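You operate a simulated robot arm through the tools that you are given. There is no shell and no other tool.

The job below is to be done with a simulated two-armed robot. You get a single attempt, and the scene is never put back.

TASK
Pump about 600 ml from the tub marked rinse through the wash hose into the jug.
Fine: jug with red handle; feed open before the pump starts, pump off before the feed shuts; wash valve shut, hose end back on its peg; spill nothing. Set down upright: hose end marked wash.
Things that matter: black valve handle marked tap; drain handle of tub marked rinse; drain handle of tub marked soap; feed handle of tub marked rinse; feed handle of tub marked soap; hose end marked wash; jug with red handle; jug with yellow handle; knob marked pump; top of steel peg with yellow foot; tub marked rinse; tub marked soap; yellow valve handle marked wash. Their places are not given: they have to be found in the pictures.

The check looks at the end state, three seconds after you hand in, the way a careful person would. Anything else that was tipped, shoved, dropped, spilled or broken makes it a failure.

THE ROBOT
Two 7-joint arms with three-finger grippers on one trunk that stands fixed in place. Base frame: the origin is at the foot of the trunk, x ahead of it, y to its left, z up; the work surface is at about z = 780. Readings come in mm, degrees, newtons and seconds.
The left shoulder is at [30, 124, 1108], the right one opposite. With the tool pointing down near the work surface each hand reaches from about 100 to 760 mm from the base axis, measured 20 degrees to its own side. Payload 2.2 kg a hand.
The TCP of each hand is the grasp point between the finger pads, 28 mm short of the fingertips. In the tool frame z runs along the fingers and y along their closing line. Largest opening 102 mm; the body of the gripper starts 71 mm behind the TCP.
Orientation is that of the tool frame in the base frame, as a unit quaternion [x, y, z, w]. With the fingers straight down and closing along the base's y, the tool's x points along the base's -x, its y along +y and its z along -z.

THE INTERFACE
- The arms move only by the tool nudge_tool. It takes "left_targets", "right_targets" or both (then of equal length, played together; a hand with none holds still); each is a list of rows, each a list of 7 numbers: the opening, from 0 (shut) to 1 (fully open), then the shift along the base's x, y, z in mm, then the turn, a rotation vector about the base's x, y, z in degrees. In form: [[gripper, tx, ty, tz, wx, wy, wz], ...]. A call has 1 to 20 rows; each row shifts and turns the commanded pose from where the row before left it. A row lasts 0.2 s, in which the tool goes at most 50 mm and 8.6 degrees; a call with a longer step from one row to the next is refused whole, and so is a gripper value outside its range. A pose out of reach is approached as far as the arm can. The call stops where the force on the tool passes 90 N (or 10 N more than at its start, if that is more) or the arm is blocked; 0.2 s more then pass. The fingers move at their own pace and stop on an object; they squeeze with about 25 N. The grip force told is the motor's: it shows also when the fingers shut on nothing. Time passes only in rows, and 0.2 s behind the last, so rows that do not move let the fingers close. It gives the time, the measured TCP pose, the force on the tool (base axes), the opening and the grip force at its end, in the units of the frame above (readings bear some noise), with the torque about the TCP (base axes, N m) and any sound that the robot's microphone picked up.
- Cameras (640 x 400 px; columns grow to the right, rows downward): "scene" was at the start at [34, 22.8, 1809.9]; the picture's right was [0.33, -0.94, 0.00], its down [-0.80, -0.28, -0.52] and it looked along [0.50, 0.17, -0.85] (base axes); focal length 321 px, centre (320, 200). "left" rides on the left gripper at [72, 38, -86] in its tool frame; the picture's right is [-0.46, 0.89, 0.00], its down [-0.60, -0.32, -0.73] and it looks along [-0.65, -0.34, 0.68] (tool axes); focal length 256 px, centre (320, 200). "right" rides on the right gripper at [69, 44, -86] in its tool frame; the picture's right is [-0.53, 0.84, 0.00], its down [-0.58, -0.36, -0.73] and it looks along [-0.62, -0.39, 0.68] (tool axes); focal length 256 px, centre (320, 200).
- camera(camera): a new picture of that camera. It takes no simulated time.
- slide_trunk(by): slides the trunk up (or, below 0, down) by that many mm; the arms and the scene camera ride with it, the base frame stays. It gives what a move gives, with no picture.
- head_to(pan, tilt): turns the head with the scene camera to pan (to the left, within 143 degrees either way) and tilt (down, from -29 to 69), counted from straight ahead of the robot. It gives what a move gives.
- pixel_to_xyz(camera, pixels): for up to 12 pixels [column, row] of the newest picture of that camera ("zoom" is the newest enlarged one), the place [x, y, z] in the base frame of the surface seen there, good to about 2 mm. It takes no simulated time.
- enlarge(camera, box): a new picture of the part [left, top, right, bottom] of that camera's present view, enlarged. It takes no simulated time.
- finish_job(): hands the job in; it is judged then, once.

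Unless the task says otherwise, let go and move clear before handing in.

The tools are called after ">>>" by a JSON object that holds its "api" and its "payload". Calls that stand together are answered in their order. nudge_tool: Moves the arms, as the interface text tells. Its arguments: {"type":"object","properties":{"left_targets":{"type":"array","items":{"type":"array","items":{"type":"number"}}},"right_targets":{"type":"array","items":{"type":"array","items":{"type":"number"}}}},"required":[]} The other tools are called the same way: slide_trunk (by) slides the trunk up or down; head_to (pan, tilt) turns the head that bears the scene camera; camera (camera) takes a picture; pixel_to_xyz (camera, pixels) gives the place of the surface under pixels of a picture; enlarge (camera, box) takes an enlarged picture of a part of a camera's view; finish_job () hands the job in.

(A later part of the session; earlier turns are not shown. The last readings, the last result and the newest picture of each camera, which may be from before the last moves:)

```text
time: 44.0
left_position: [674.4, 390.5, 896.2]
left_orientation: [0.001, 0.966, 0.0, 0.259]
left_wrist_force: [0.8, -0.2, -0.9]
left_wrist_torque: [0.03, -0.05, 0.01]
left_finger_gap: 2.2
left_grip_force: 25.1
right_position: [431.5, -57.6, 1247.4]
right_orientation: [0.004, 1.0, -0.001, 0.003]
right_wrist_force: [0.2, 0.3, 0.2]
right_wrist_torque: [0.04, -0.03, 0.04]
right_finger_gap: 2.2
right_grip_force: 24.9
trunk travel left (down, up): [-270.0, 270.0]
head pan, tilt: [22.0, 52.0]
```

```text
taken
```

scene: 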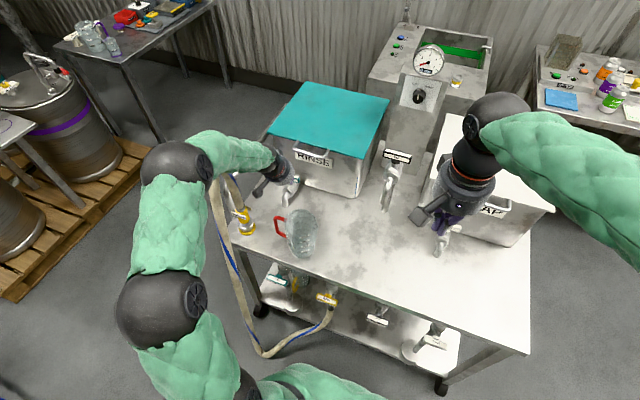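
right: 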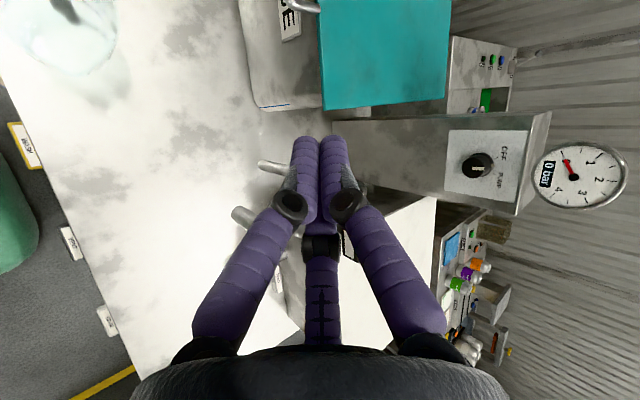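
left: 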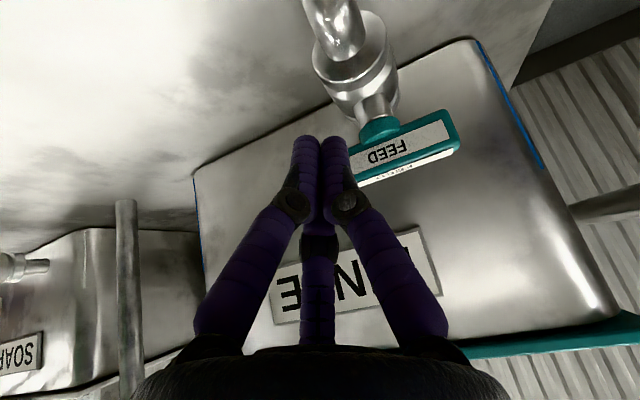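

The fingertips at (320,145) now overlap the bar's right end. I'll push forward in small steps and watch the force.

>>> {"api": "nudge_tool", "payload": {"left_targets": [[0.0, 7, 0, 0, 0, 0, 0], [0.0, 7, 0, 0, 0, 0, 0], [0.0, 6, 0, 0, 0, 0, 0], [0.0, 5, 0, 0, 0, 0, 0]]}}

>>> {"api": "camera", "payload": {"camera": "left"}}

```text
time: 45.0
left_position: [698.2, 390.2, 895.8]
left_orientation: [0.001, 0.966, 0.0, 0.259]
left_wrist_force: [-0.8, 0.1, -0.1]
left_wrist_torque: [0.04, -0.05, 0.01]
left_finger_gap: 2.4
left_grip_force: 24.2
right_position: [430.5, -58.1, 1247.3]
right_orientation: [0.002, 1.0, -0.002, 0.003]
right_wrist_force: [-0.2, 0.1, 1.0]
right_wrist_torque: [0.0, 0.0, 0.02]
right_finger_gap: 2.4
right_grip_force: 25.1
trunk travel left (down, up): [-270.0, 270.0]
head pan, tilt: [22.0, 52.0]
```

```text
taken
```

left: 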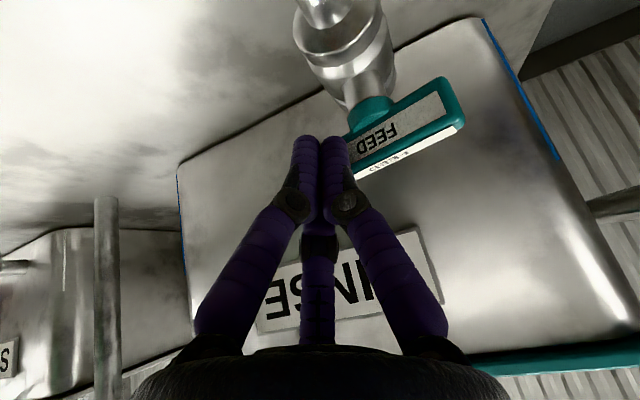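

There's no force yet, but the bar looks more slanted. I'll measure the bar ends to see if it has turned.

>>> {"api": "pixel_to_xyz", "payload": {"camera": "left", "pixels": [[380, 138], [360, 155], [440, 100], [450, 85], [420, 110], [372, 160], [452, 122], [420, 145]]}}

>>> {"api": "enlarge", "payload": {"camera": "scene", "box": [250, 150, 330, 210]}}

```text
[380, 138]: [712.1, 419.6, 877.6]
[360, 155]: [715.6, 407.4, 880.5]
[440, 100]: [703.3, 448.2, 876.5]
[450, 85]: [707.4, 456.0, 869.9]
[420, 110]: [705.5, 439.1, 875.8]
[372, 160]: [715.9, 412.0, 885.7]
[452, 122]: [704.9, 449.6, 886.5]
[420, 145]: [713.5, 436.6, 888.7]
```

```text
6.67 times, centred on (290, 180) of scene
```

zoom: 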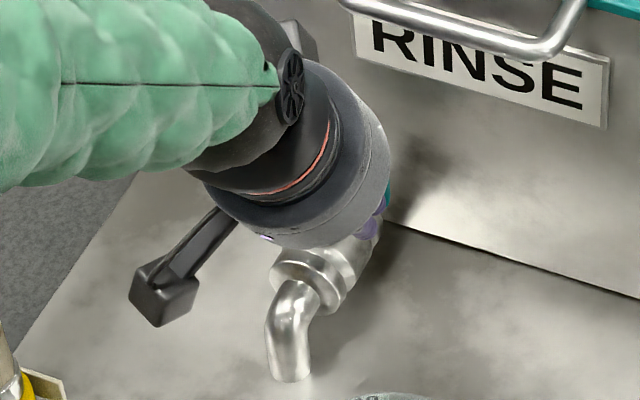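

The left end has come forward to x≈703, so the handle turns freely counter-clockwise (about 17° so far). I'll follow the arc further.

>>> {"api": "nudge_tool", "payload": {"left_targets": [[0.0, 5, -2.5, 0, 0, 0, 0], [0.0, 8, 0, 0, 0, 0, 0], [0.0, 7, 2.4, 0, 0, 0, 0]]}}

>>> {"api": "camera", "payload": {"camera": "left"}}

```text
time: 45.8
left_position: [717.2, 390.6, 896.3]
left_orientation: [0.001, 0.966, -0.001, 0.259]
left_wrist_force: [-0.7, -0.3, 0.1]
left_wrist_torque: [-0.05, 0.05, -0.01]
left_finger_gap: 2.2
left_grip_force: 25.6
right_position: [430.9, -57.0, 1249.3]
right_orientation: [0.002, 1.0, -0.001, 0.002]
right_wrist_force: [0.2, 0.4, -1.1]
right_wrist_torque: [0.0, 0.0, 0.03]
right_finger_gap: 2.1
right_grip_force: 25.1
trunk travel left (down, up): [-270.0, 270.0]
head pan, tilt: [22.0, 52.0]
```

```text
taken
```

left: 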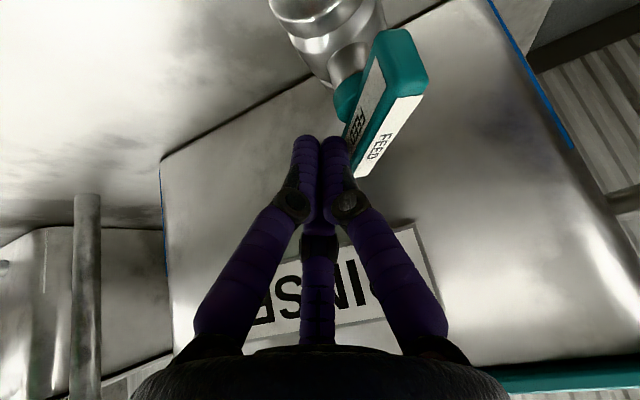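

The handle is at about 60° now, with no resistance. I'll follow the rest of the arc to a right angle.

>>> {"api": "nudge_tool", "payload": {"left_targets": [[0.0, 6, 4.2, 0, 0, 0, 0], [0.0, 5, 5.7, 0, 0, 0, 0], [0.0, 0, 3, 0, 0, 0, 0]]}}

>>> {"api": "camera", "payload": {"camera": "left"}}

```text
time: 46.5
left_position: [729.8, 399.3, 894.3]
left_orientation: [0.003, 0.966, -0.002, 0.257]
left_wrist_force: [-6.3, -18.2, 3.7]
left_wrist_torque: [-0.08, -0.02, 0.03]
left_finger_gap: 2.3
left_grip_force: 25.5
right_position: [430.8, -59.1, 1248.6]
right_orientation: [0.004, 1.0, -0.001, 0.003]
right_wrist_force: [0.7, -0.2, 0.1]
right_wrist_torque: [-0.01, -0.01, -0.01]
right_finger_gap: 2.0
right_grip_force: 25.1
trunk travel left (down, up): [-270.0, 270.0]
head pan, tilt: [22.0, 52.0]
```

```text
taken
```

left: 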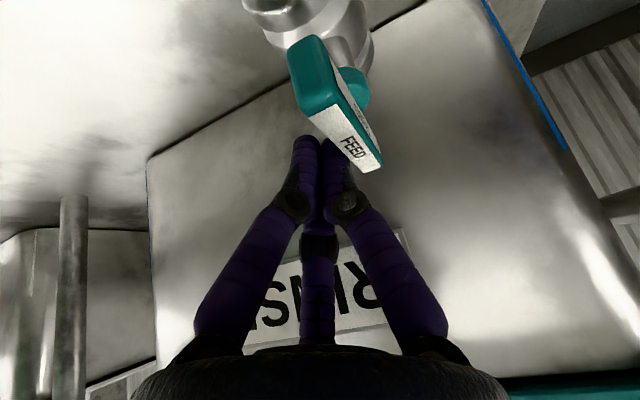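

The reaction of about 18 N shows the handle has come to its open stop, with the bar in line with the flow. I'll back off the pusher and check the handle and the gauge.

>>> {"api": "nudge_tool", "payload": {"left_targets": [[0.0, -2, -8, 0, 0, 0, 0], [0.0, -15, -8, 0, 0, 0, 0], [0.0, -20, 0, 20, 0, 0, 0], [0.0, -15, 0, 40, 0, 0, 0]]}}

>>> {"api": "camera", "payload": {"camera": "left"}}

>>> {"api": "enlarge", "payload": {"camera": "scene", "box": [380, 30, 460, 110]}}

```text
time: 47.5
left_position: [677.0, 386.7, 955.5]
left_orientation: [0.0, 0.966, -0.001, 0.259]
left_wrist_force: [0.2, -0.6, 0.3]
left_wrist_torque: [0.01, -0.06, 0.01]
left_finger_gap: 2.1
left_grip_force: 24.4
right_position: [430.0, -57.5, 1249.7]
right_orientation: [0.003, 1.0, 0.0, 0.004]
right_wrist_force: [-0.1, 0.5, 0.1]
right_wrist_torque: [0.03, -0.03, 0.0]
right_finger_gap: 2.3
right_grip_force: 25.4
trunk travel left (down, up): [-270.0, 270.0]
head pan, tilt: [22.0, 52.0]
```

```text
taken
```

left: 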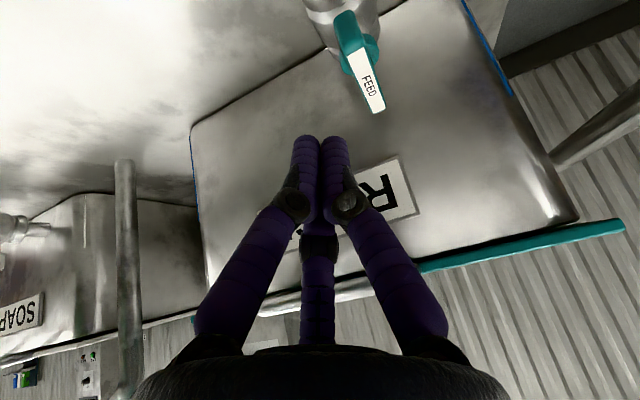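

```text
5.00 times, centred on (420, 70) of scene
```

zoom: 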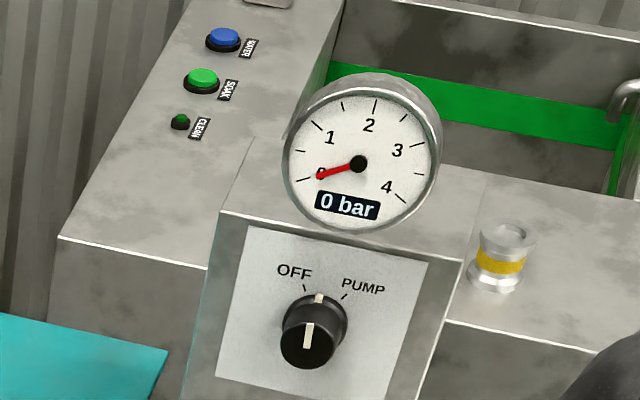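

The feed is open (bar in line with the flow), the gauge reads 0 bar and the knob is still midway, so the pump isn't running. I'll raise the left hand, move the right hand further aside, and bring the trunk back up 80 mm for the knob.

>>> {"api": "nudge_tool", "payload": {"left_targets": [[0.2, -8, 0, 43, 0, 0, 0], [0.4, -6, -5, 43, 0, 0, 0], [0.4, 0, -5, 43, 0, 0, 0], [0.4, 0, -5, 43, 0, 0, 0], [0.4, 0, -5, 43, 0, 0, 0], [0.4, 0, -5, 43, 0, 0, 0]], "right_targets": [[0, -8, -16, 0, 0, 0, 0], [0, -8, -16, 0, 0, 0, 0], [0, -8, -16, 0, 0, 0, 0], [0, -8, -16, 0, 0, 0, 0], [0, -8, -16, 0, 0, 0, 0], [0, -8, -16, 0, 0, 0, 0]]}}

>>> {"api": "slide_trunk", "payload": {"by": 80}}

>>> {"api": "camera", "payload": {"camera": "scene"}}

```text
time: 49.0
left_position: [663.1, 361.6, 1215.2]
left_orientation: [0.001, 0.966, 0.0, 0.259]
left_wrist_force: [-0.3, -0.1, 0.8]
left_wrist_torque: [0.0, 0.0, 0.01]
left_finger_gap: 40.9
left_grip_force: 0.1
right_position: [384.8, -155.0, 1248.1]
right_orientation: [0.003, 1.0, 0.0, 0.004]
right_wrist_force: [0.0, -0.6, 0.0]
right_wrist_torque: [0.01, 0.0, 0.04]
right_finger_gap: 2.2
right_grip_force: 24.6
trunk travel left (down, up): [-270.0, 270.0]
head pan, tilt: [22.0, 52.0]
```

```text
time: 50.1
left_position: [664.6, 362.8, 1292.4]
left_orientation: [0.001, 0.966, 0.0, 0.258]
left_wrist_force: [1.0, 0.2, 0.2]
left_wrist_torque: [0.03, -0.04, 0.03]
left_finger_gap: 40.6
left_grip_force: 0.1
right_position: [385.2, -152.1, 1327.7]
right_orientation: [0.003, 1.0, -0.002, 0.003]
right_wrist_force: [-0.2, 0.9, -0.4]
right_wrist_torque: [0.0, -0.01, 0.01]
right_finger_gap: 2.2
right_grip_force: 24.7
trunk travel left (down, up): [-350.0, 190.0]
head pan, tilt: [22.0, 52.0]
```

```text
taken
```

scene: 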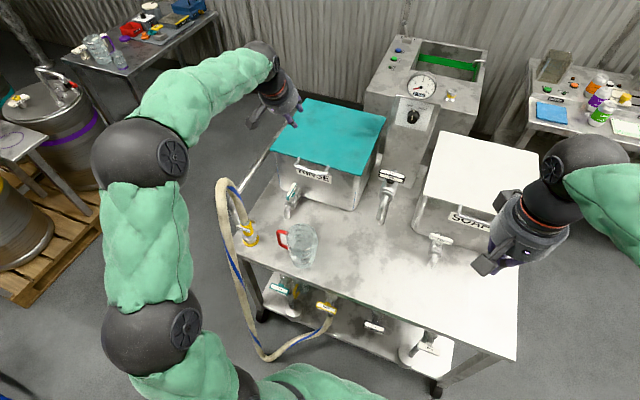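

Everything looks in place and the feed bar is in line at (290,195). Now I'll swing the left hand over to (690,75,1290), turning the tool forward for the knob.

>>> {"api": "nudge_tool", "payload": {"left_targets": [[0.62, 3.6, -41, 0, 0, -8.4, 0], [0.62, 3.6, -41, 0, 0, -8.4, 0], [0.62, 3.6, -41, 0, 0, -8.4, 0], [0.62, 3.6, -41, 0, 0, -8.4, 0], [0.62, 3.6, -41, 0, 0, -8.4, 0], [0.62, 3.6, -41, 0, -8, 0, 0], [0.62, 3.6, -41, 0, -8, 0, 0]]}}

>>> {"api": "camera", "payload": {"camera": "scene"}}

>>> {"api": "camera", "payload": {"camera": "left"}}

```text
time: 51.7
left_position: [688.4, 75.4, 1288.4]
left_orientation: [-0.081, 0.801, -0.113, 0.582]
left_wrist_force: [0.1, 0.0, -0.1]
left_wrist_torque: [0.0, -0.01, 0.03]
left_finger_gap: 63.0
left_grip_force: 0.0
right_position: [386.6, -154.5, 1327.0]
right_orientation: [0.002, 1.0, -0.001, 0.002]
right_wrist_force: [0.5, 1.2, 0.4]
right_wrist_torque: [0.02, 0.0, 0.01]
right_finger_gap: 2.4
right_grip_force: 25.1
trunk travel left (down, up): [-350.0, 190.0]
head pan, tilt: [22.0, 52.0]
```

```text
taken
```

scene: 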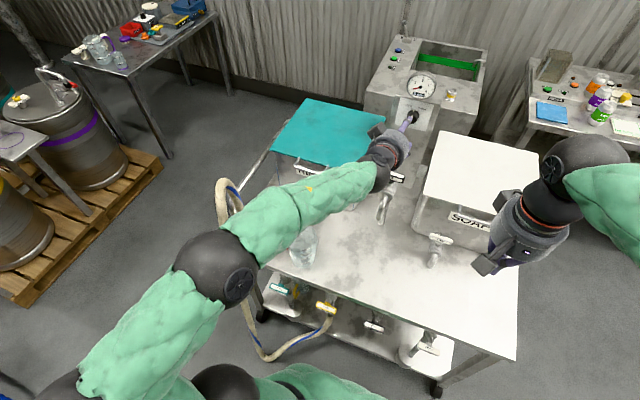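

```text
taken
```

left: 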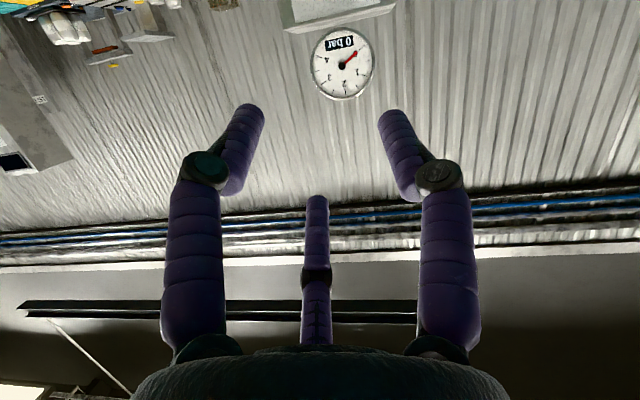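

The left hand is level above the tap, pointing at the panel. I'll move forward high over the tap toward (925,73,1200).

>>> {"api": "nudge_tool", "payload": {"left_targets": [[0.62, 38, 0, -9.6, 0, 0, 0], [0.62, 38, 0, -9.6, 0, 0, 0], [0.62, 38, 0, -9.6, 0, 0, 0], [0.62, 38, 0, -9.6, 0, 0, 0], [0.62, 24, -1, -16, 0, 0, 0], [0.62, 24, -1, -16, 0, 0, 0], [0.62, 24, 0, -16, 0, 0, 0], [0.62, 0, 0, 0, 0, 0, 0]]}}

>>> {"api": "camera", "payload": {"camera": "left"}}

>>> {"api": "camera", "payload": {"camera": "scene"}}

```text
time: 53.5
left_position: [911.5, 76.2, 1208.6]
left_orientation: [-0.082, 0.801, -0.112, 0.582]
left_wrist_force: [0.0, 0.7, 0.2]
left_wrist_torque: [0.01, 0.01, 0.01]
left_finger_gap: 63.2
left_grip_force: 0.1
right_position: [384.5, -153.1, 1328.6]
right_orientation: [0.003, 1.0, -0.002, 0.004]
right_wrist_force: [-0.7, 0.0, 0.2]
right_wrist_torque: [0.02, 0.0, -0.01]
right_finger_gap: 2.3
right_grip_force: 25.0
trunk travel left (down, up): [-350.0, 190.0]
head pan, tilt: [22.0, 52.0]
```

```text
taken
```

left: 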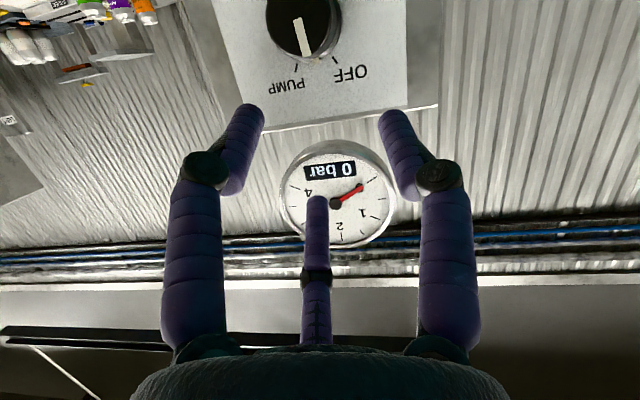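

```text
taken
```

scene: 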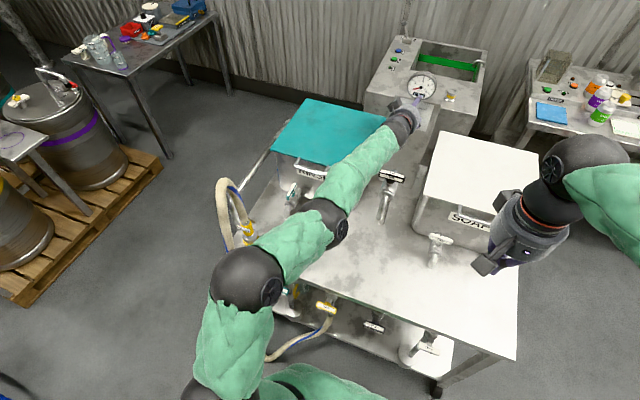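

No reach trouble so far; the knob is at (305,25) in the left picture. I'll descend with the fingers straddling it left and right, staying short of the face.

>>> {"api": "nudge_tool", "payload": {"left_targets": [[0.62, 3, -1.5, -20, 0, 0, 0], [0.62, 3, -1.5, -20, 0, 0, 0], [0.62, 3, -1.5, -18, 0, 0, 0], [0.62, 0, 0, 0, 0, 0, 0]]}}

>>> {"api": "camera", "payload": {"camera": "left"}}

```text
time: 54.5
left_position: [920.9, 70.6, 1150.1]
left_orientation: [-0.081, 0.801, -0.112, 0.583]
left_wrist_force: [-0.1, -0.3, 0.1]
left_wrist_torque: [0.0, 0.0, -0.01]
left_finger_gap: 63.1
left_grip_force: 0.0
right_position: [384.6, -153.5, 1327.8]
right_orientation: [0.002, 1.0, -0.001, 0.002]
right_wrist_force: [-0.6, 0.2, 0.1]
right_wrist_torque: [-0.01, -0.04, -0.04]
right_finger_gap: 1.9
right_grip_force: 25.0
trunk travel left (down, up): [-350.0, 190.0]
head pan, tilt: [22.0, 52.0]
```

```text
taken
```

left: 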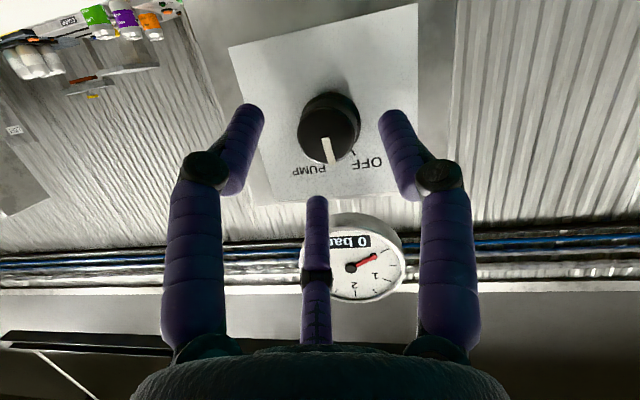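

The knob sits centred between the fingertips ((328,130) against tips at (245,125) and (395,125)). I'll advance the last 22 mm along the tool axis.

>>> {"api": "nudge_tool", "payload": {"left_targets": [[0.62, 7.3, -0.4, -2.4, 0, 0, 0], [0.62, 7.3, -0.3, -2.4, 0, 0, 0], [0.62, 7.3, -0.3, -2.4, 0, 0, 0], [0.62, 0, 0, 0, 0, 0, 0]]}}

>>> {"api": "camera", "payload": {"camera": "left"}}

```text
time: 55.5
left_position: [942.3, 70.3, 1140.7]
left_orientation: [-0.082, 0.801, -0.111, 0.583]
left_wrist_force: [-0.7, -0.3, 0.0]
left_wrist_torque: [0.0, 0.0, 0.01]
left_finger_gap: 63.1
left_grip_force: 0.1
right_position: [385.4, -153.5, 1328.6]
right_orientation: [0.003, 1.0, -0.001, 0.003]
right_wrist_force: [-1.0, 0.0, 0.0]
right_wrist_torque: [0.04, 0.0, 0.03]
right_finger_gap: 2.0
right_grip_force: 25.1
trunk travel left (down, up): [-350.0, 190.0]
head pan, tilt: [22.0, 52.0]
```

```text
taken
```

left: 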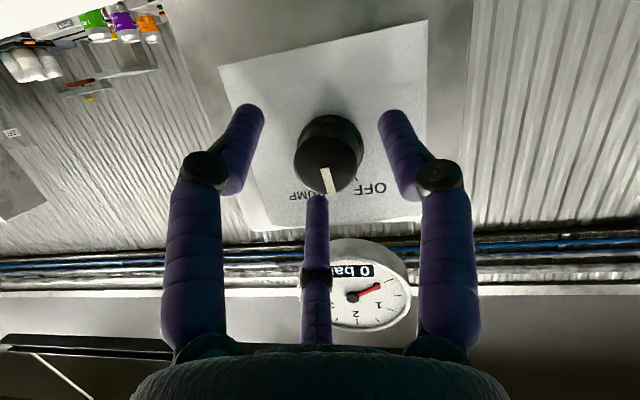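

I'm at (942,70,1141) without any reach flag, and the knob lies between the fingers. I'll go 2 mm deeper and close the fingers on it.

>>> {"api": "nudge_tool", "payload": {"left_targets": [[0.62, 2, 0, 0.5, 0, 0, 0], [0.3, 0, 0, 0, 0, 0, 0], [0.2, 0, 0, 0, 0, 0, 0], [0.2, 0, 0, 0, 0, 0, 0], [0.2, 0, 0, 0, 0, 0, 0]]}}

>>> {"api": "enlarge", "payload": {"camera": "left", "box": [220, 90, 430, 230]}}

```text
time: 56.7
left_position: [946.4, 70.7, 1146.5]
left_orientation: [-0.081, 0.799, -0.112, 0.585]
left_wrist_force: [8.3, -1.7, 13.2]
left_wrist_torque: [0.0, -0.46, -0.29]
left_finger_gap: 37.5
left_grip_force: 45.2
right_position: [385.9, -154.2, 1328.2]
right_orientation: [0.003, 1.0, -0.001, 0.003]
right_wrist_force: [0.4, -0.3, -0.3]
right_wrist_torque: [-0.02, 0.0, 0.0]
right_finger_gap: 2.1
right_grip_force: 24.9
trunk travel left (down, up): [-350.0, 190.0]
head pan, tilt: [22.0, 52.0]
```

```text
2.86 times, centred on (325, 160) of left
```

zoom: 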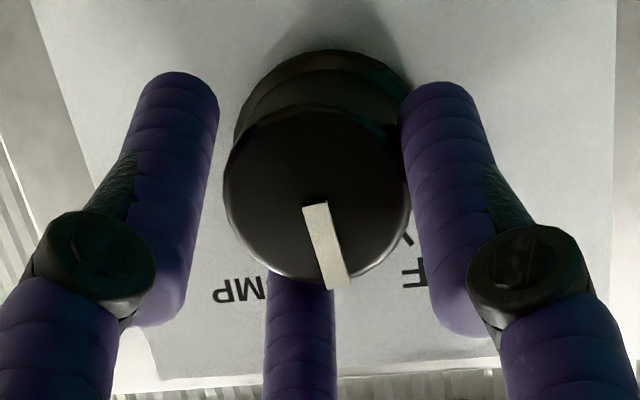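

The fingers hold the knob (gap 37.5 mm), with mild contact forces. I'll begin turning toward PUMP about the knob axis in small steps.

>>> {"api": "nudge_tool", "payload": {"left_targets": [[0.2, 0, 0, -1, 6, 0, 0], [0.2, 0, 0, -1, 6, 0, 0], [0.2, 0, 0, 0, 0, 0, 0]]}}

>>> {"api": "enlarge", "payload": {"camera": "left", "box": [220, 90, 430, 230]}}

```text
time: 57.5
left_position: [947.1, 68.0, 1146.0]
left_orientation: [-0.02, 0.806, -0.026, 0.591]
left_wrist_force: [14.7, -5.3, 22.6]
left_wrist_torque: [0.01, -0.71, -0.67]
left_finger_gap: 37.2
left_grip_force: 44.8
right_position: [385.2, -154.6, 1328.3]
right_orientation: [0.002, 1.0, -0.001, 0.002]
right_wrist_force: [1.0, 0.7, 0.1]
right_wrist_torque: [0.01, 0.0, 0.02]
right_finger_gap: 2.7
right_grip_force: 25.0
trunk travel left (down, up): [-350.0, 190.0]
head pan, tilt: [22.0, 52.0]
```

```text
2.86 times, centred on (325, 160) of left
```

zoom: 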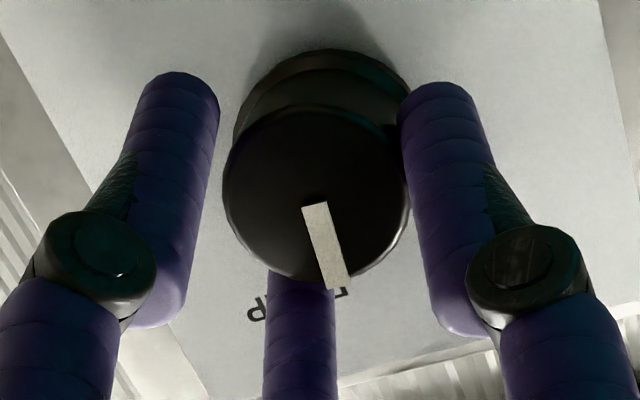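

The knob turns with the hand. The tool wants to sit about 6 mm higher (its axis slopes down through the knob), so I'll relieve that offset and keep turning in small steps.

>>> {"api": "nudge_tool", "payload": {"left_targets": [[0.2, 1.5, -1, 4, 0, 0, 0], [0.2, 1, -0.8, 3, 5, 0, 0], [0.2, 0, -0.5, 0, 5, 0, 0], [0.2, 0, 0, 0, 0, 0, 0]]}}

>>> {"api": "enlarge", "payload": {"camera": "left", "box": [220, 90, 430, 230]}}

>>> {"api": "enlarge", "payload": {"camera": "scene", "box": [380, 60, 460, 120]}}

```text
time: 58.5
left_position: [945.4, 68.8, 1145.7]
left_orientation: [0.031, 0.808, 0.044, 0.586]
left_wrist_force: [-7.7, 2.5, 9.2]
left_wrist_torque: [0.07, -0.18, 0.17]
left_finger_gap: 37.1
left_grip_force: 45.0
right_position: [382.7, -153.4, 1328.1]
right_orientation: [0.003, 1.0, -0.002, 0.004]
right_wrist_force: [-0.1, -0.2, 0.3]
right_wrist_torque: [0.0, 0.02, 0.02]
right_finger_gap: 2.2
right_grip_force: 25.5
trunk travel left (down, up): [-350.0, 190.0]
head pan, tilt: [22.0, 52.0]
```

```text
2.86 times, centred on (325, 160) of left
```

zoom: 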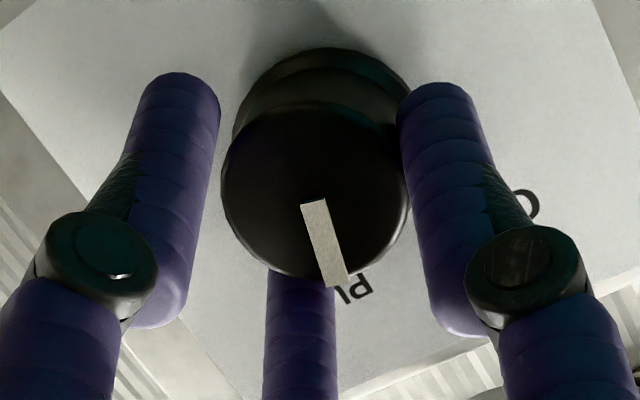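

```text
6.67 times, centred on (420, 90) of scene
```

zoom: 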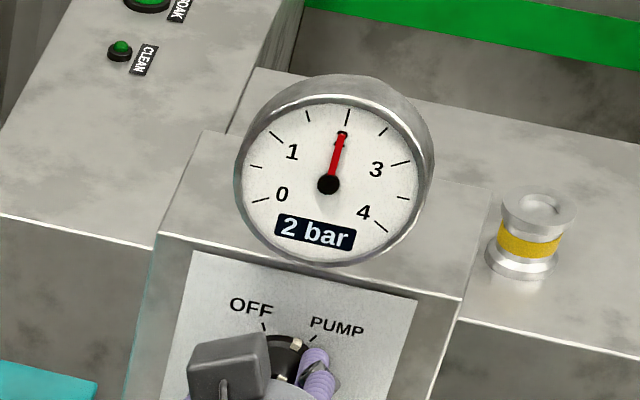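

The gauge now reads 2 bar, so the pump is running with the feed open. I'll turn the remaining few degrees so the mark reaches the PUMP tick.

>>> {"api": "nudge_tool", "payload": {"left_targets": [[0.2, 0, -0.5, 0, 5, 0, 0], [0.2, 0, -0.3, 0, 4, 0, 0], [0.2, 0, 0, 0, 0, 0, 0]]}}

>>> {"api": "enlarge", "payload": {"camera": "scene", "box": [380, 60, 460, 120]}}

>>> {"api": "enlarge", "payload": {"camera": "left", "box": [220, 90, 430, 230]}}

```text
time: 59.3
left_position: [946.1, 66.6, 1146.1]
left_orientation: [0.078, 0.803, 0.107, 0.581]
left_wrist_force: [-17.6, 7.1, 0.6]
left_wrist_torque: [0.06, 0.06, 0.22]
left_finger_gap: 36.7
left_grip_force: 45.2
right_position: [383.4, -152.1, 1328.8]
right_orientation: [0.003, 1.0, -0.002, 0.004]
right_wrist_force: [-0.4, 0.8, -0.4]
right_wrist_torque: [-0.04, -0.01, 0.02]
right_finger_gap: 2.3
right_grip_force: 24.7
trunk travel left (down, up): [-350.0, 190.0]
head pan, tilt: [22.0, 52.0]
```

```text
6.67 times, centred on (420, 90) of scene
```

zoom: 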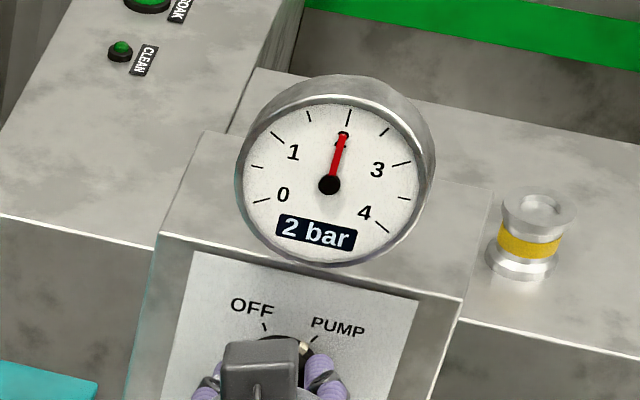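

```text
2.86 times, centred on (325, 160) of left
```

zoom: 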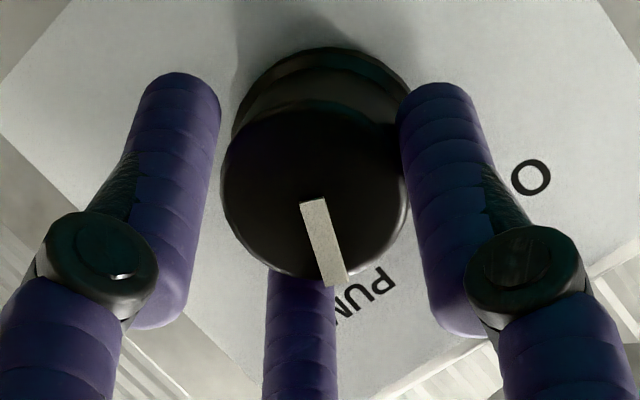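

The mark is at (303,345), still a few degrees short of the PUMP tick at (317,338). I'll turn 8° more.

>>> {"api": "nudge_tool", "payload": {"left_targets": [[0.2, -0.5, -0.5, 0, 4, 0, 0], [0.2, -0.5, -0.3, 0, 4, 0, 0], [0.2, 0, 0, 0, 0, 0, 0]]}}

>>> {"api": "enlarge", "payload": {"camera": "scene", "box": [380, 60, 460, 120]}}

```text
time: 60.1
left_position: [945.7, 66.4, 1146.6]
left_orientation: [0.117, 0.793, 0.162, 0.575]
left_wrist_force: [-15.8, 8.0, -5.3]
left_wrist_torque: [-0.76, -0.1, 0.55]
left_finger_gap: 35.6
left_grip_force: 45.0
right_position: [384.9, -152.4, 1328.6]
right_orientation: [0.003, 1.0, -0.002, 0.003]
right_wrist_force: [0.3, -0.6, 0.6]
right_wrist_torque: [0.04, 0.02, 0.0]
right_finger_gap: 2.3
right_grip_force: 24.8
trunk travel left (down, up): [-350.0, 190.0]
head pan, tilt: [22.0, 52.0]
```

```text
6.67 times, centred on (420, 90) of scene
```

zoom: 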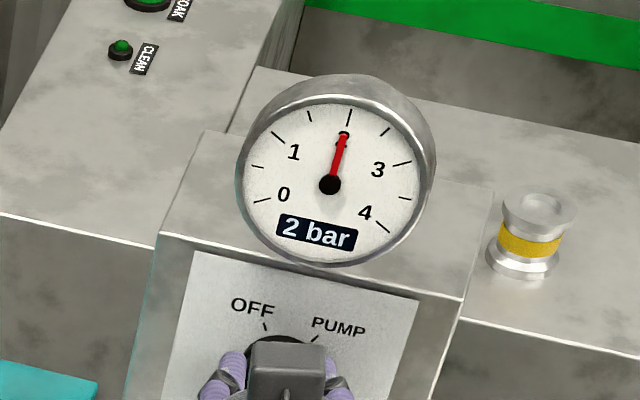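

The torque of −0.76 N m shows the knob is at its PUMP stop; the gauge holds 2 bar. I'll open the fingers and back away from the knob, going up over the tap.

>>> {"api": "nudge_tool", "payload": {"left_targets": [[0.65, 0, 0, 0, -1, 0, 0], [0.65, 0, 0, 0, 0, 0, 0], [0.65, -14, -1.8, 4.2, 0, 0, 0], [0.65, -14, -1.8, 4.2, 0, 0, 0], [0.65, -14, -1.8, 8, 0, 0, 0]]}}

>>> {"api": "enlarge", "payload": {"camera": "scene", "box": [370, 60, 470, 140]}}

```text
time: 61.3
left_position: [903.7, 57.2, 1164.2]
left_orientation: [0.114, 0.794, 0.154, 0.577]
left_wrist_force: [-0.5, -0.6, -0.3]
left_wrist_torque: [-0.01, 0.0, 0.03]
left_finger_gap: 66.4
left_grip_force: 0.0
right_position: [385.1, -152.7, 1328.0]
right_orientation: [0.003, 1.0, 0.0, 0.004]
right_wrist_force: [-0.3, 1.1, 0.7]
right_wrist_torque: [-0.01, 0.01, 0.01]
right_finger_gap: 1.7
right_grip_force: 24.7
trunk travel left (down, up): [-350.0, 190.0]
head pan, tilt: [22.0, 52.0]
```

```text
5.00 times, centred on (420, 100) of scene
```

zoom: 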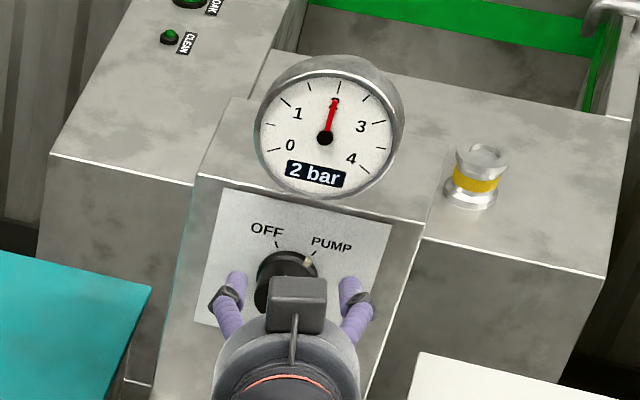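

The knob is released at PUMP with 2 bar and the hand is clear. Next I'll bring the left hand back over the tap and return it to tool-down, on the way to the hose end.

>>> {"api": "nudge_tool", "payload": {"left_targets": [[0.65, -8, 0, 30, -7.67, 0, 0], [0.65, -8, 0, 30, -7.67, 0, 0], [0.65, -8, 0, 30, -7.67, 0, 0], [0.8, -36, 18, 5, 0, 8, 0], [0.9, -36, 18, 5, 0, 8, 0], [1, -36, 18, 5, 0, 8, 0], [1, -36, 18, 5, 0, 8, 0], [1, -36, 18, 5, 0, 8, 0], [1, -36, 18, 5, 0, 8, 0], [1, -36, 18, 5, 0, 8, 0], [1, -36, 18, 5, 0, 8, 0], [1, -36, 18, 5, 0, 8, 0]]}}

>>> {"api": "camera", "payload": {"camera": "scene"}}

```text
time: 63.9
left_position: [557.1, 225.6, 1297.7]
left_orientation: [-0.008, 1.0, -0.004, -0.001]
left_wrist_force: [-0.8, -0.1, -0.8]
left_wrist_torque: [0.02, -0.03, -0.01]
left_finger_gap: 102.0
left_grip_force: 0.1
right_position: [385.7, -152.4, 1327.0]
right_orientation: [0.003, 1.0, -0.002, 0.003]
right_wrist_force: [-0.2, 0.5, -1.1]
right_wrist_torque: [0.0, 0.03, 0.0]
right_finger_gap: 2.4
right_grip_force: 25.0
trunk travel left (down, up): [-350.0, 190.0]
head pan, tilt: [22.0, 52.0]
```

```text
taken
```

scene: 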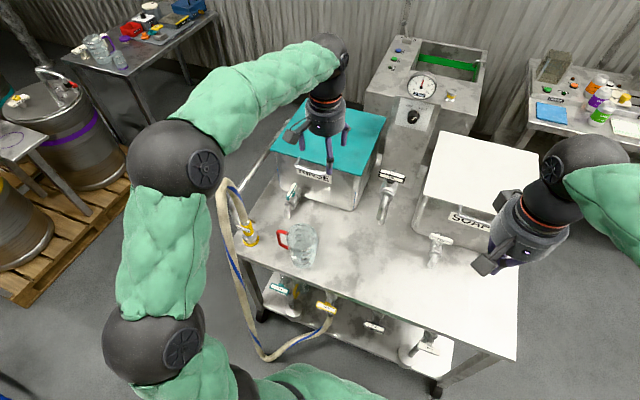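

The left hand is tool-down at (557,226,1298) and nothing has been disturbed. Now I'll yaw it −90° for the hose grasp at a safe height.

>>> {"api": "nudge_tool", "payload": {"left_targets": [[1, -4, 9, 0, 0, 0, -8.18], [1, -4, 9, 0, 0, 0, -8.18], [1, -4, 9, 0, 0, 0, -8.18], [1, -4, 9, 0, 0, 0, -8.18], [1, -4, 9, 0, 0, 0, -8.18], [1, -4, 9, 0, 0, 0, -8.18], [1, -4, 9, 0, 0, 0, -8.18], [1, -4, 9, 0, 0, 0, -8.18], [1, -4, 9, 0, 0, 0, -8.18], [1, -4, 9, 0, 0, 0, -8.18], [1, -4, 9, 0, 0, 0, -8.2]]}}

>>> {"api": "camera", "payload": {"camera": "scene"}}

```text
time: 66.3
left_position: [512.9, 320.8, 1298.4]
left_orientation: [0.703, 0.711, -0.002, -0.002]
left_wrist_force: [0.3, 0.6, -0.2]
left_wrist_torque: [0.03, -0.02, -0.05]
left_finger_gap: 102.0
left_grip_force: 0.1
right_position: [384.6, -151.1, 1328.2]
right_orientation: [0.004, 1.0, -0.002, 0.003]
right_wrist_force: [-0.5, -0.4, 0.2]
right_wrist_torque: [0.01, -0.04, 0.0]
right_finger_gap: 2.3
right_grip_force: 24.7
trunk travel left (down, up): [-350.0, 190.0]
head pan, tilt: [22.0, 52.0]
```

```text
taken
```

scene: 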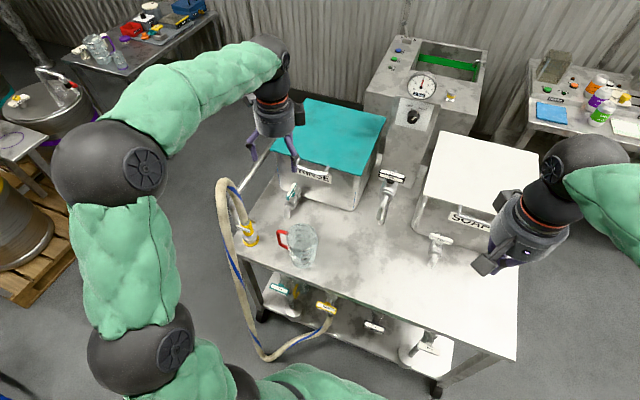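

The yaw is right (tool x along +y). Now I'll tilt 45° toward the hose and lower to about (517,385,1180).

>>> {"api": "nudge_tool", "payload": {"left_targets": [[1, 0.8, 10.7, -19.7, 7.5, 0, 0], [1, 0.8, 10.7, -19.7, 7.5, 0, 0], [1, 0.8, 10.7, -19.7, 7.5, 0, 0], [1, 0.8, 10.7, -19.7, 7.5, 0, 0], [1, 0.8, 10.7, -19.7, 7.5, 0, 0], [1, 0.8, 10.7, -19.7, 7.5, 0, 0]]}}

>>> {"api": "camera", "payload": {"camera": "scene"}}

>>> {"api": "camera", "payload": {"camera": "left"}}

```text
time: 67.7
left_position: [518.6, 382.9, 1177.9]
left_orientation: [0.648, 0.658, 0.272, -0.27]
left_wrist_force: [1.3, 0.0, -0.1]
left_wrist_torque: [-0.02, 0.02, -0.01]
left_finger_gap: 101.7
left_grip_force: 0.1
right_position: [385.0, -155.0, 1328.5]
right_orientation: [0.003, 1.0, 0.0, 0.003]
right_wrist_force: [0.7, 1.2, -0.6]
right_wrist_torque: [0.0, 0.02, 0.01]
right_finger_gap: 2.4
right_grip_force: 25.0
trunk travel left (down, up): [-350.0, 190.0]
head pan, tilt: [22.0, 52.0]
```

```text
taken
```

scene: 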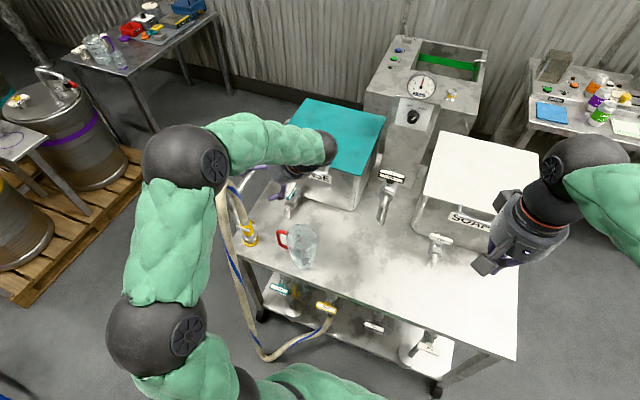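

```text
taken
```

left: 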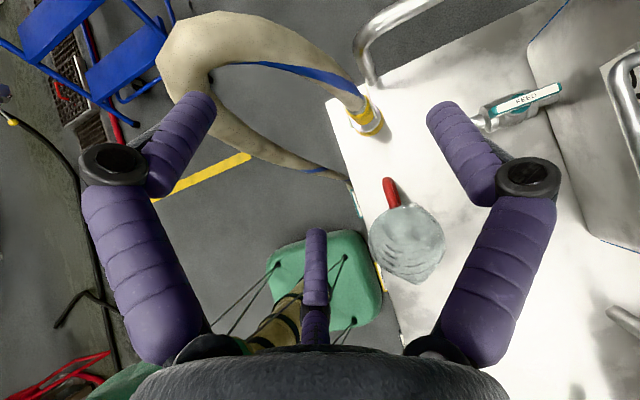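

The left camera shows the hose arch at (200,30) off to the left and the WASH collar at (365,115). I'll lower in place to z≈1060 before moving toward the hose, so the fingers pass under the arch top.

>>> {"api": "nudge_tool", "payload": {"left_targets": [[1, 0, 0, -29.5, 0, 0, 0], [1, 0, 0, -29.5, 0, 0, 0], [1, 0, 0, -29.5, 0, 0, 0], [1, 0, 0, -29.5, 0, 0, 0]]}}

>>> {"api": "camera", "payload": {"camera": "left"}}

>>> {"api": "camera", "payload": {"camera": "scene"}}

```text
time: 68.7
left_position: [519.7, 384.9, 1058.9]
left_orientation: [0.647, 0.659, 0.271, -0.271]
left_wrist_force: [-0.1, 0.1, -0.4]
left_wrist_torque: [0.02, 0.01, 0.02]
left_finger_gap: 102.0
left_grip_force: 0.1
right_position: [386.3, -153.8, 1327.5]
right_orientation: [0.002, 1.0, -0.002, 0.003]
right_wrist_force: [-0.2, 0.5, -0.2]
right_wrist_torque: [-0.02, -0.01, -0.04]
right_finger_gap: 2.4
right_grip_force: 25.0
trunk travel left (down, up): [-350.0, 190.0]
head pan, tilt: [22.0, 52.0]
```

```text
taken
```

left: 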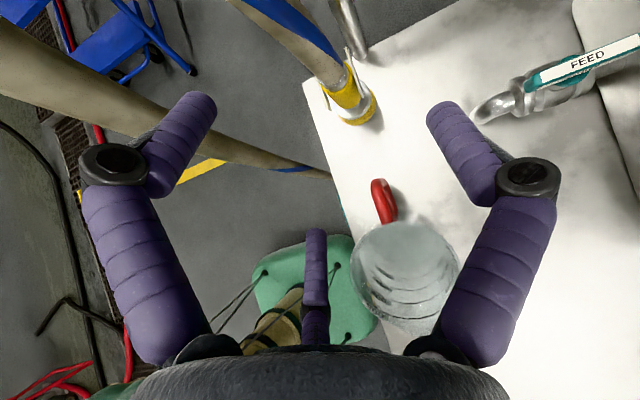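

```text
taken
```

scene: 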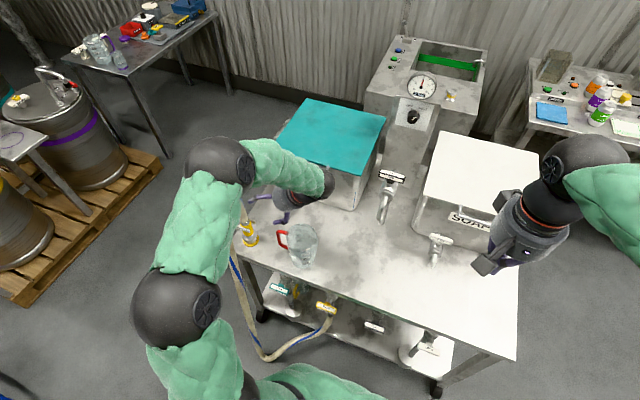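

I'll check the forearm heights near the hose before moving sideways, and measure the collar from this closer left camera.

>>> {"api": "pixel_to_xyz", "payload": {"camera": "scene", "pixels": [[220, 165], [265, 160], [300, 170], [325, 185], [240, 195], [240, 250]]}}

>>> {"api": "enlarge", "payload": {"camera": "left", "box": [280, 20, 440, 140]}}

>>> {"api": "pixel_to_xyz", "payload": {"camera": "left", "pixels": [[330, 90], [350, 60], [345, 85], [360, 95], [372, 105], [320, 55], [300, 40], [285, 20], [240, 150], [150, 120], [90, 90], [30, 65]]}}

```text
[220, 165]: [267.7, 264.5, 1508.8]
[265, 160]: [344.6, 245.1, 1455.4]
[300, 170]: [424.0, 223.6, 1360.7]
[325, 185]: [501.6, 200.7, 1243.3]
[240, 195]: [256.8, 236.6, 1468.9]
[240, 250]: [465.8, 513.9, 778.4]
```

```text
3.33 times, centred on (360, 80) of left
```

zoom: 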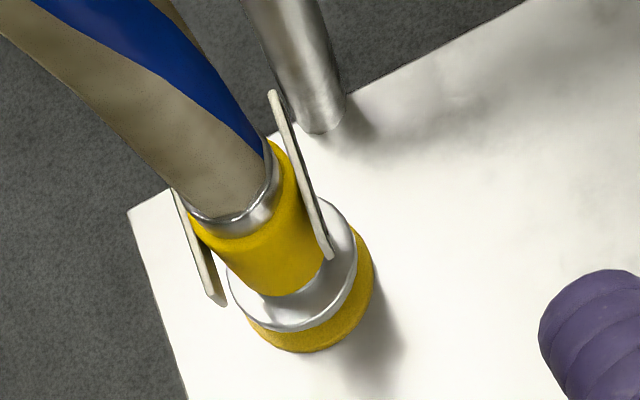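

```text
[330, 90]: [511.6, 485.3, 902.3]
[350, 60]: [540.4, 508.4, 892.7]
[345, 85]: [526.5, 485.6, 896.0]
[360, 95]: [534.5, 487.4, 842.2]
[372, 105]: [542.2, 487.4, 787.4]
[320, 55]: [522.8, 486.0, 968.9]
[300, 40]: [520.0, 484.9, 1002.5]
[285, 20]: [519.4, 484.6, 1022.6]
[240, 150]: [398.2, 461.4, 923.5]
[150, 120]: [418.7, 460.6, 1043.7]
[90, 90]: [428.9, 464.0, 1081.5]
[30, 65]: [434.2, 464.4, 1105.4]
```

The hose's near surface is at y≈485, tags centred at x≈518.5, and the forearm is far above. I'll move sideways so the open fingers straddle the hose above the collar.

>>> {"api": "nudge_tool", "payload": {"left_targets": [[1, -0.3, 26, 0, 0, 0, 0], [1, -0.3, 26, 0, 0, 0, 0], [1, -0.3, 26, 0, 0, 0, 0], [1, -0.3, 26, 0, 0, 0, 0]]}}

>>> {"api": "camera", "payload": {"camera": "left"}}

>>> {"api": "camera", "payload": {"camera": "scene"}}

```text
time: 69.7
left_position: [516.4, 490.2, 1060.8]
left_orientation: [0.648, 0.659, 0.271, -0.27]
left_wrist_force: [0.0, 0.0, -1.0]
left_wrist_torque: [0.0, -0.03, 0.01]
left_finger_gap: 101.8
left_grip_force: 0.0
right_position: [385.6, -154.2, 1327.9]
right_orientation: [0.003, 1.0, -0.002, 0.003]
right_wrist_force: [0.2, 0.8, 0.0]
right_wrist_torque: [-0.02, 0.01, 0.01]
right_finger_gap: 2.2
right_grip_force: 25.4
trunk travel left (down, up): [-350.0, 190.0]
head pan, tilt: [22.0, 52.0]
```

```text
taken
```

left: 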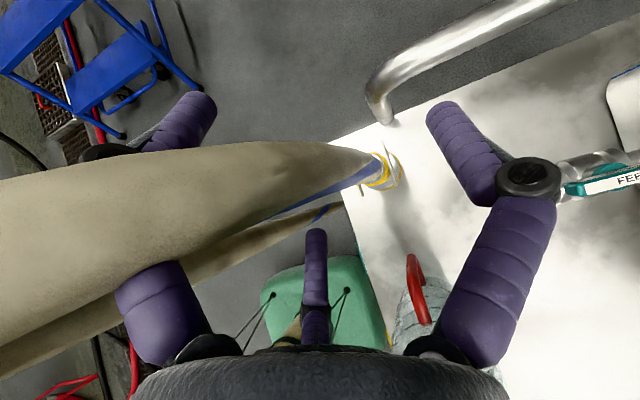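

```text
taken
```

scene: 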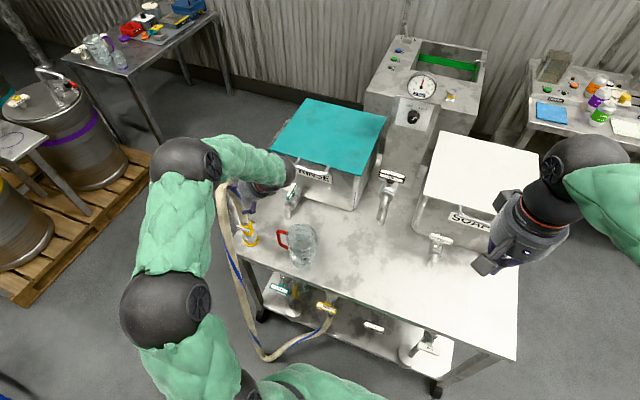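

The hose now passes between the fingers with no contact forces. I'll descend straight down toward the collar, pausing midway to look.

>>> {"api": "nudge_tool", "payload": {"left_targets": [[1, 0.5, 0, -25, 0, 0, 0], [1, 0.5, 0, -25, 0, 0, 0], [1, 0.5, 0, -25, 0, 0, 0], [1, 0.5, 0, -25, 0, 0, 0]]}}

>>> {"api": "camera", "payload": {"camera": "left"}}

>>> {"api": "enlarge", "payload": {"camera": "scene", "box": [190, 130, 340, 280]}}

```text
time: 70.7
left_position: [518.9, 488.9, 960.9]
left_orientation: [0.648, 0.658, 0.271, -0.27]
left_wrist_force: [0.2, 0.4, -0.1]
left_wrist_torque: [-0.02, 0.01, 0.01]
left_finger_gap: 102.0
left_grip_force: 0.0
right_position: [386.6, -152.6, 1327.3]
right_orientation: [0.002, 1.0, -0.002, 0.003]
right_wrist_force: [-0.2, 1.1, -0.5]
right_wrist_torque: [0.0, 0.04, -0.02]
right_finger_gap: 2.3
right_grip_force: 24.8
trunk travel left (down, up): [-350.0, 190.0]
head pan, tilt: [22.0, 52.0]
```

```text
taken
```

left: 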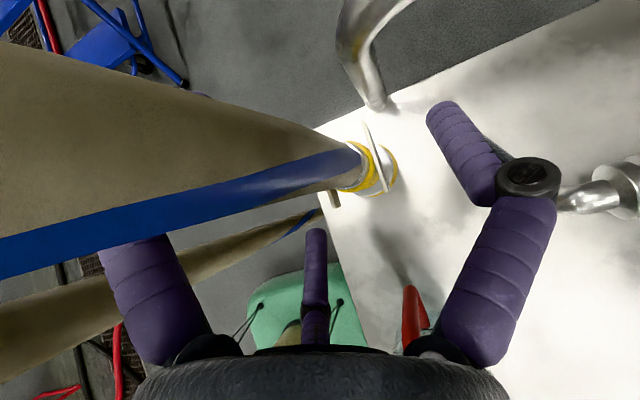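

```text
2.67 times, centred on (265, 205) of scene
```

zoom: 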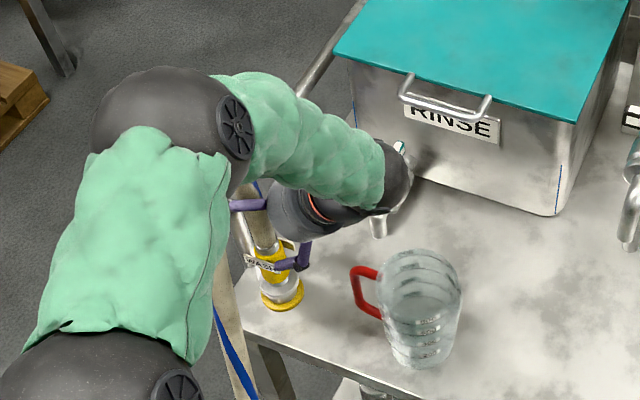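

No contact so far at z=961; the jug's red handle shows at (415,310) near the palm, so I'll go down in two smaller steps and look again.

>>> {"api": "nudge_tool", "payload": {"left_targets": [[1, 0, 0.3, -15, 0, 0, 0], [1, 0, 0.3, -15, 0, 0, 0], [1, 0, 0.3, -15, 0, 0, 0]]}}

>>> {"api": "camera", "payload": {"camera": "left"}}

>>> {"api": "enlarge", "payload": {"camera": "scene", "box": [220, 170, 330, 270]}}

```text
time: 71.5
left_position: [518.8, 491.8, 915.7]
left_orientation: [0.648, 0.659, 0.271, -0.27]
left_wrist_force: [-0.5, 0.1, -0.4]
left_wrist_torque: [0.03, 0.02, 0.02]
left_finger_gap: 101.8
left_grip_force: 0.1
right_position: [385.8, -152.6, 1327.0]
right_orientation: [0.003, 1.0, -0.002, 0.003]
right_wrist_force: [-0.4, -0.4, 0.2]
right_wrist_torque: [0.0, 0.01, -0.01]
right_finger_gap: 2.3
right_grip_force: 24.6
trunk travel left (down, up): [-350.0, 190.0]
head pan, tilt: [22.0, 52.0]
```

```text
taken
```

left: 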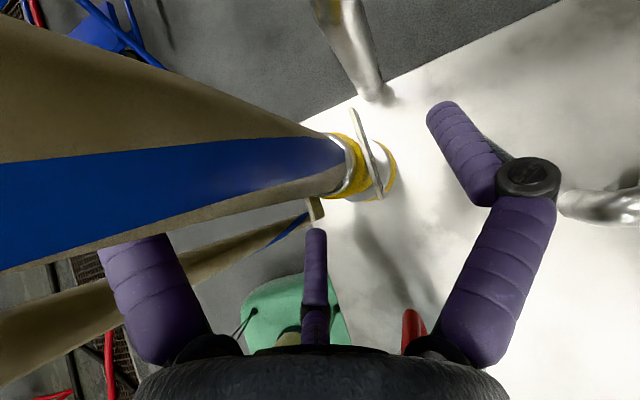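

```text
4.00 times, centred on (275, 220) of scene
```

zoom: 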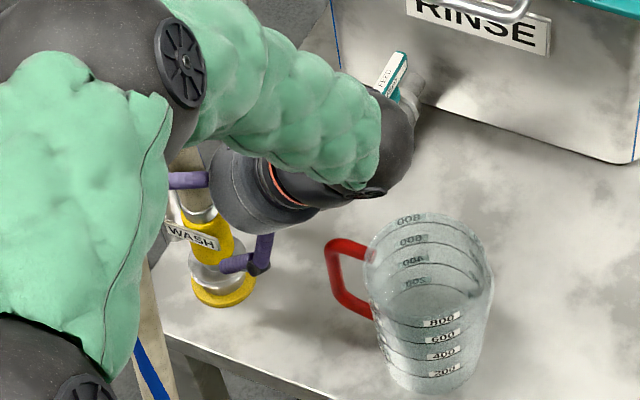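

Still contact-free at z=916, with the tags lying between the fingers. I'll lower the last 26 mm and then close on the tags.

>>> {"api": "nudge_tool", "payload": {"left_targets": [[1, 0, -0.5, -13, 0, 0, 0], [1, 0, -0.5, -13, 0, 0, 0], [1, 0, 0, 0, 0, 0, 0]]}}

>>> {"api": "camera", "payload": {"camera": "left"}}

>>> {"api": "enlarge", "payload": {"camera": "scene", "box": [220, 170, 330, 270]}}

```text
time: 72.3
left_position: [518.6, 488.8, 892.9]
left_orientation: [0.647, 0.66, 0.27, -0.27]
left_wrist_force: [0.2, -0.6, -0.7]
left_wrist_torque: [-0.02, -0.02, 0.02]
left_finger_gap: 102.0
left_grip_force: 0.0
right_position: [386.1, -154.2, 1327.5]
right_orientation: [0.003, 1.0, -0.001, 0.004]
right_wrist_force: [0.1, -0.2, -0.8]
right_wrist_torque: [0.04, -0.03, 0.0]
right_finger_gap: 2.3
right_grip_force: 25.0
trunk travel left (down, up): [-350.0, 190.0]
head pan, tilt: [22.0, 52.0]
```

```text
taken
```

left: 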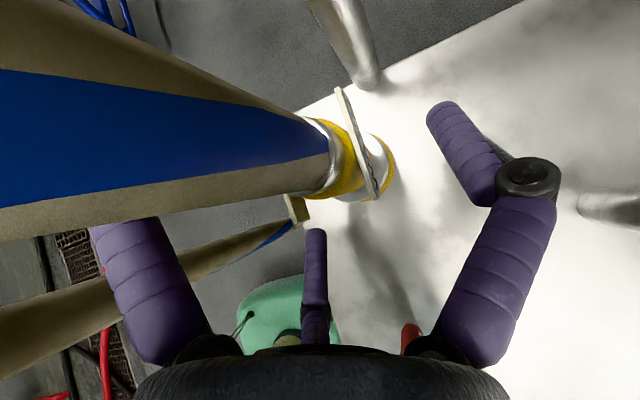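

```text
4.00 times, centred on (275, 220) of scene
```

zoom: 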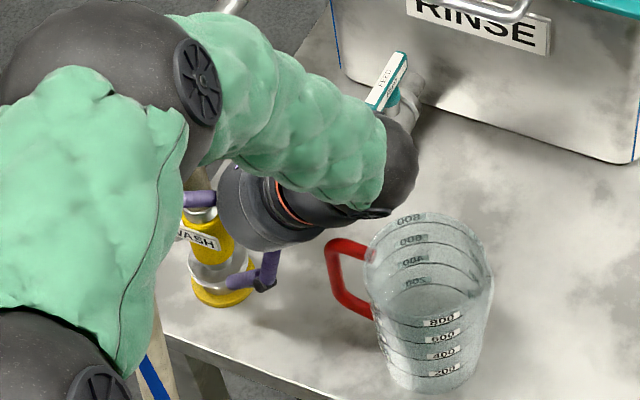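

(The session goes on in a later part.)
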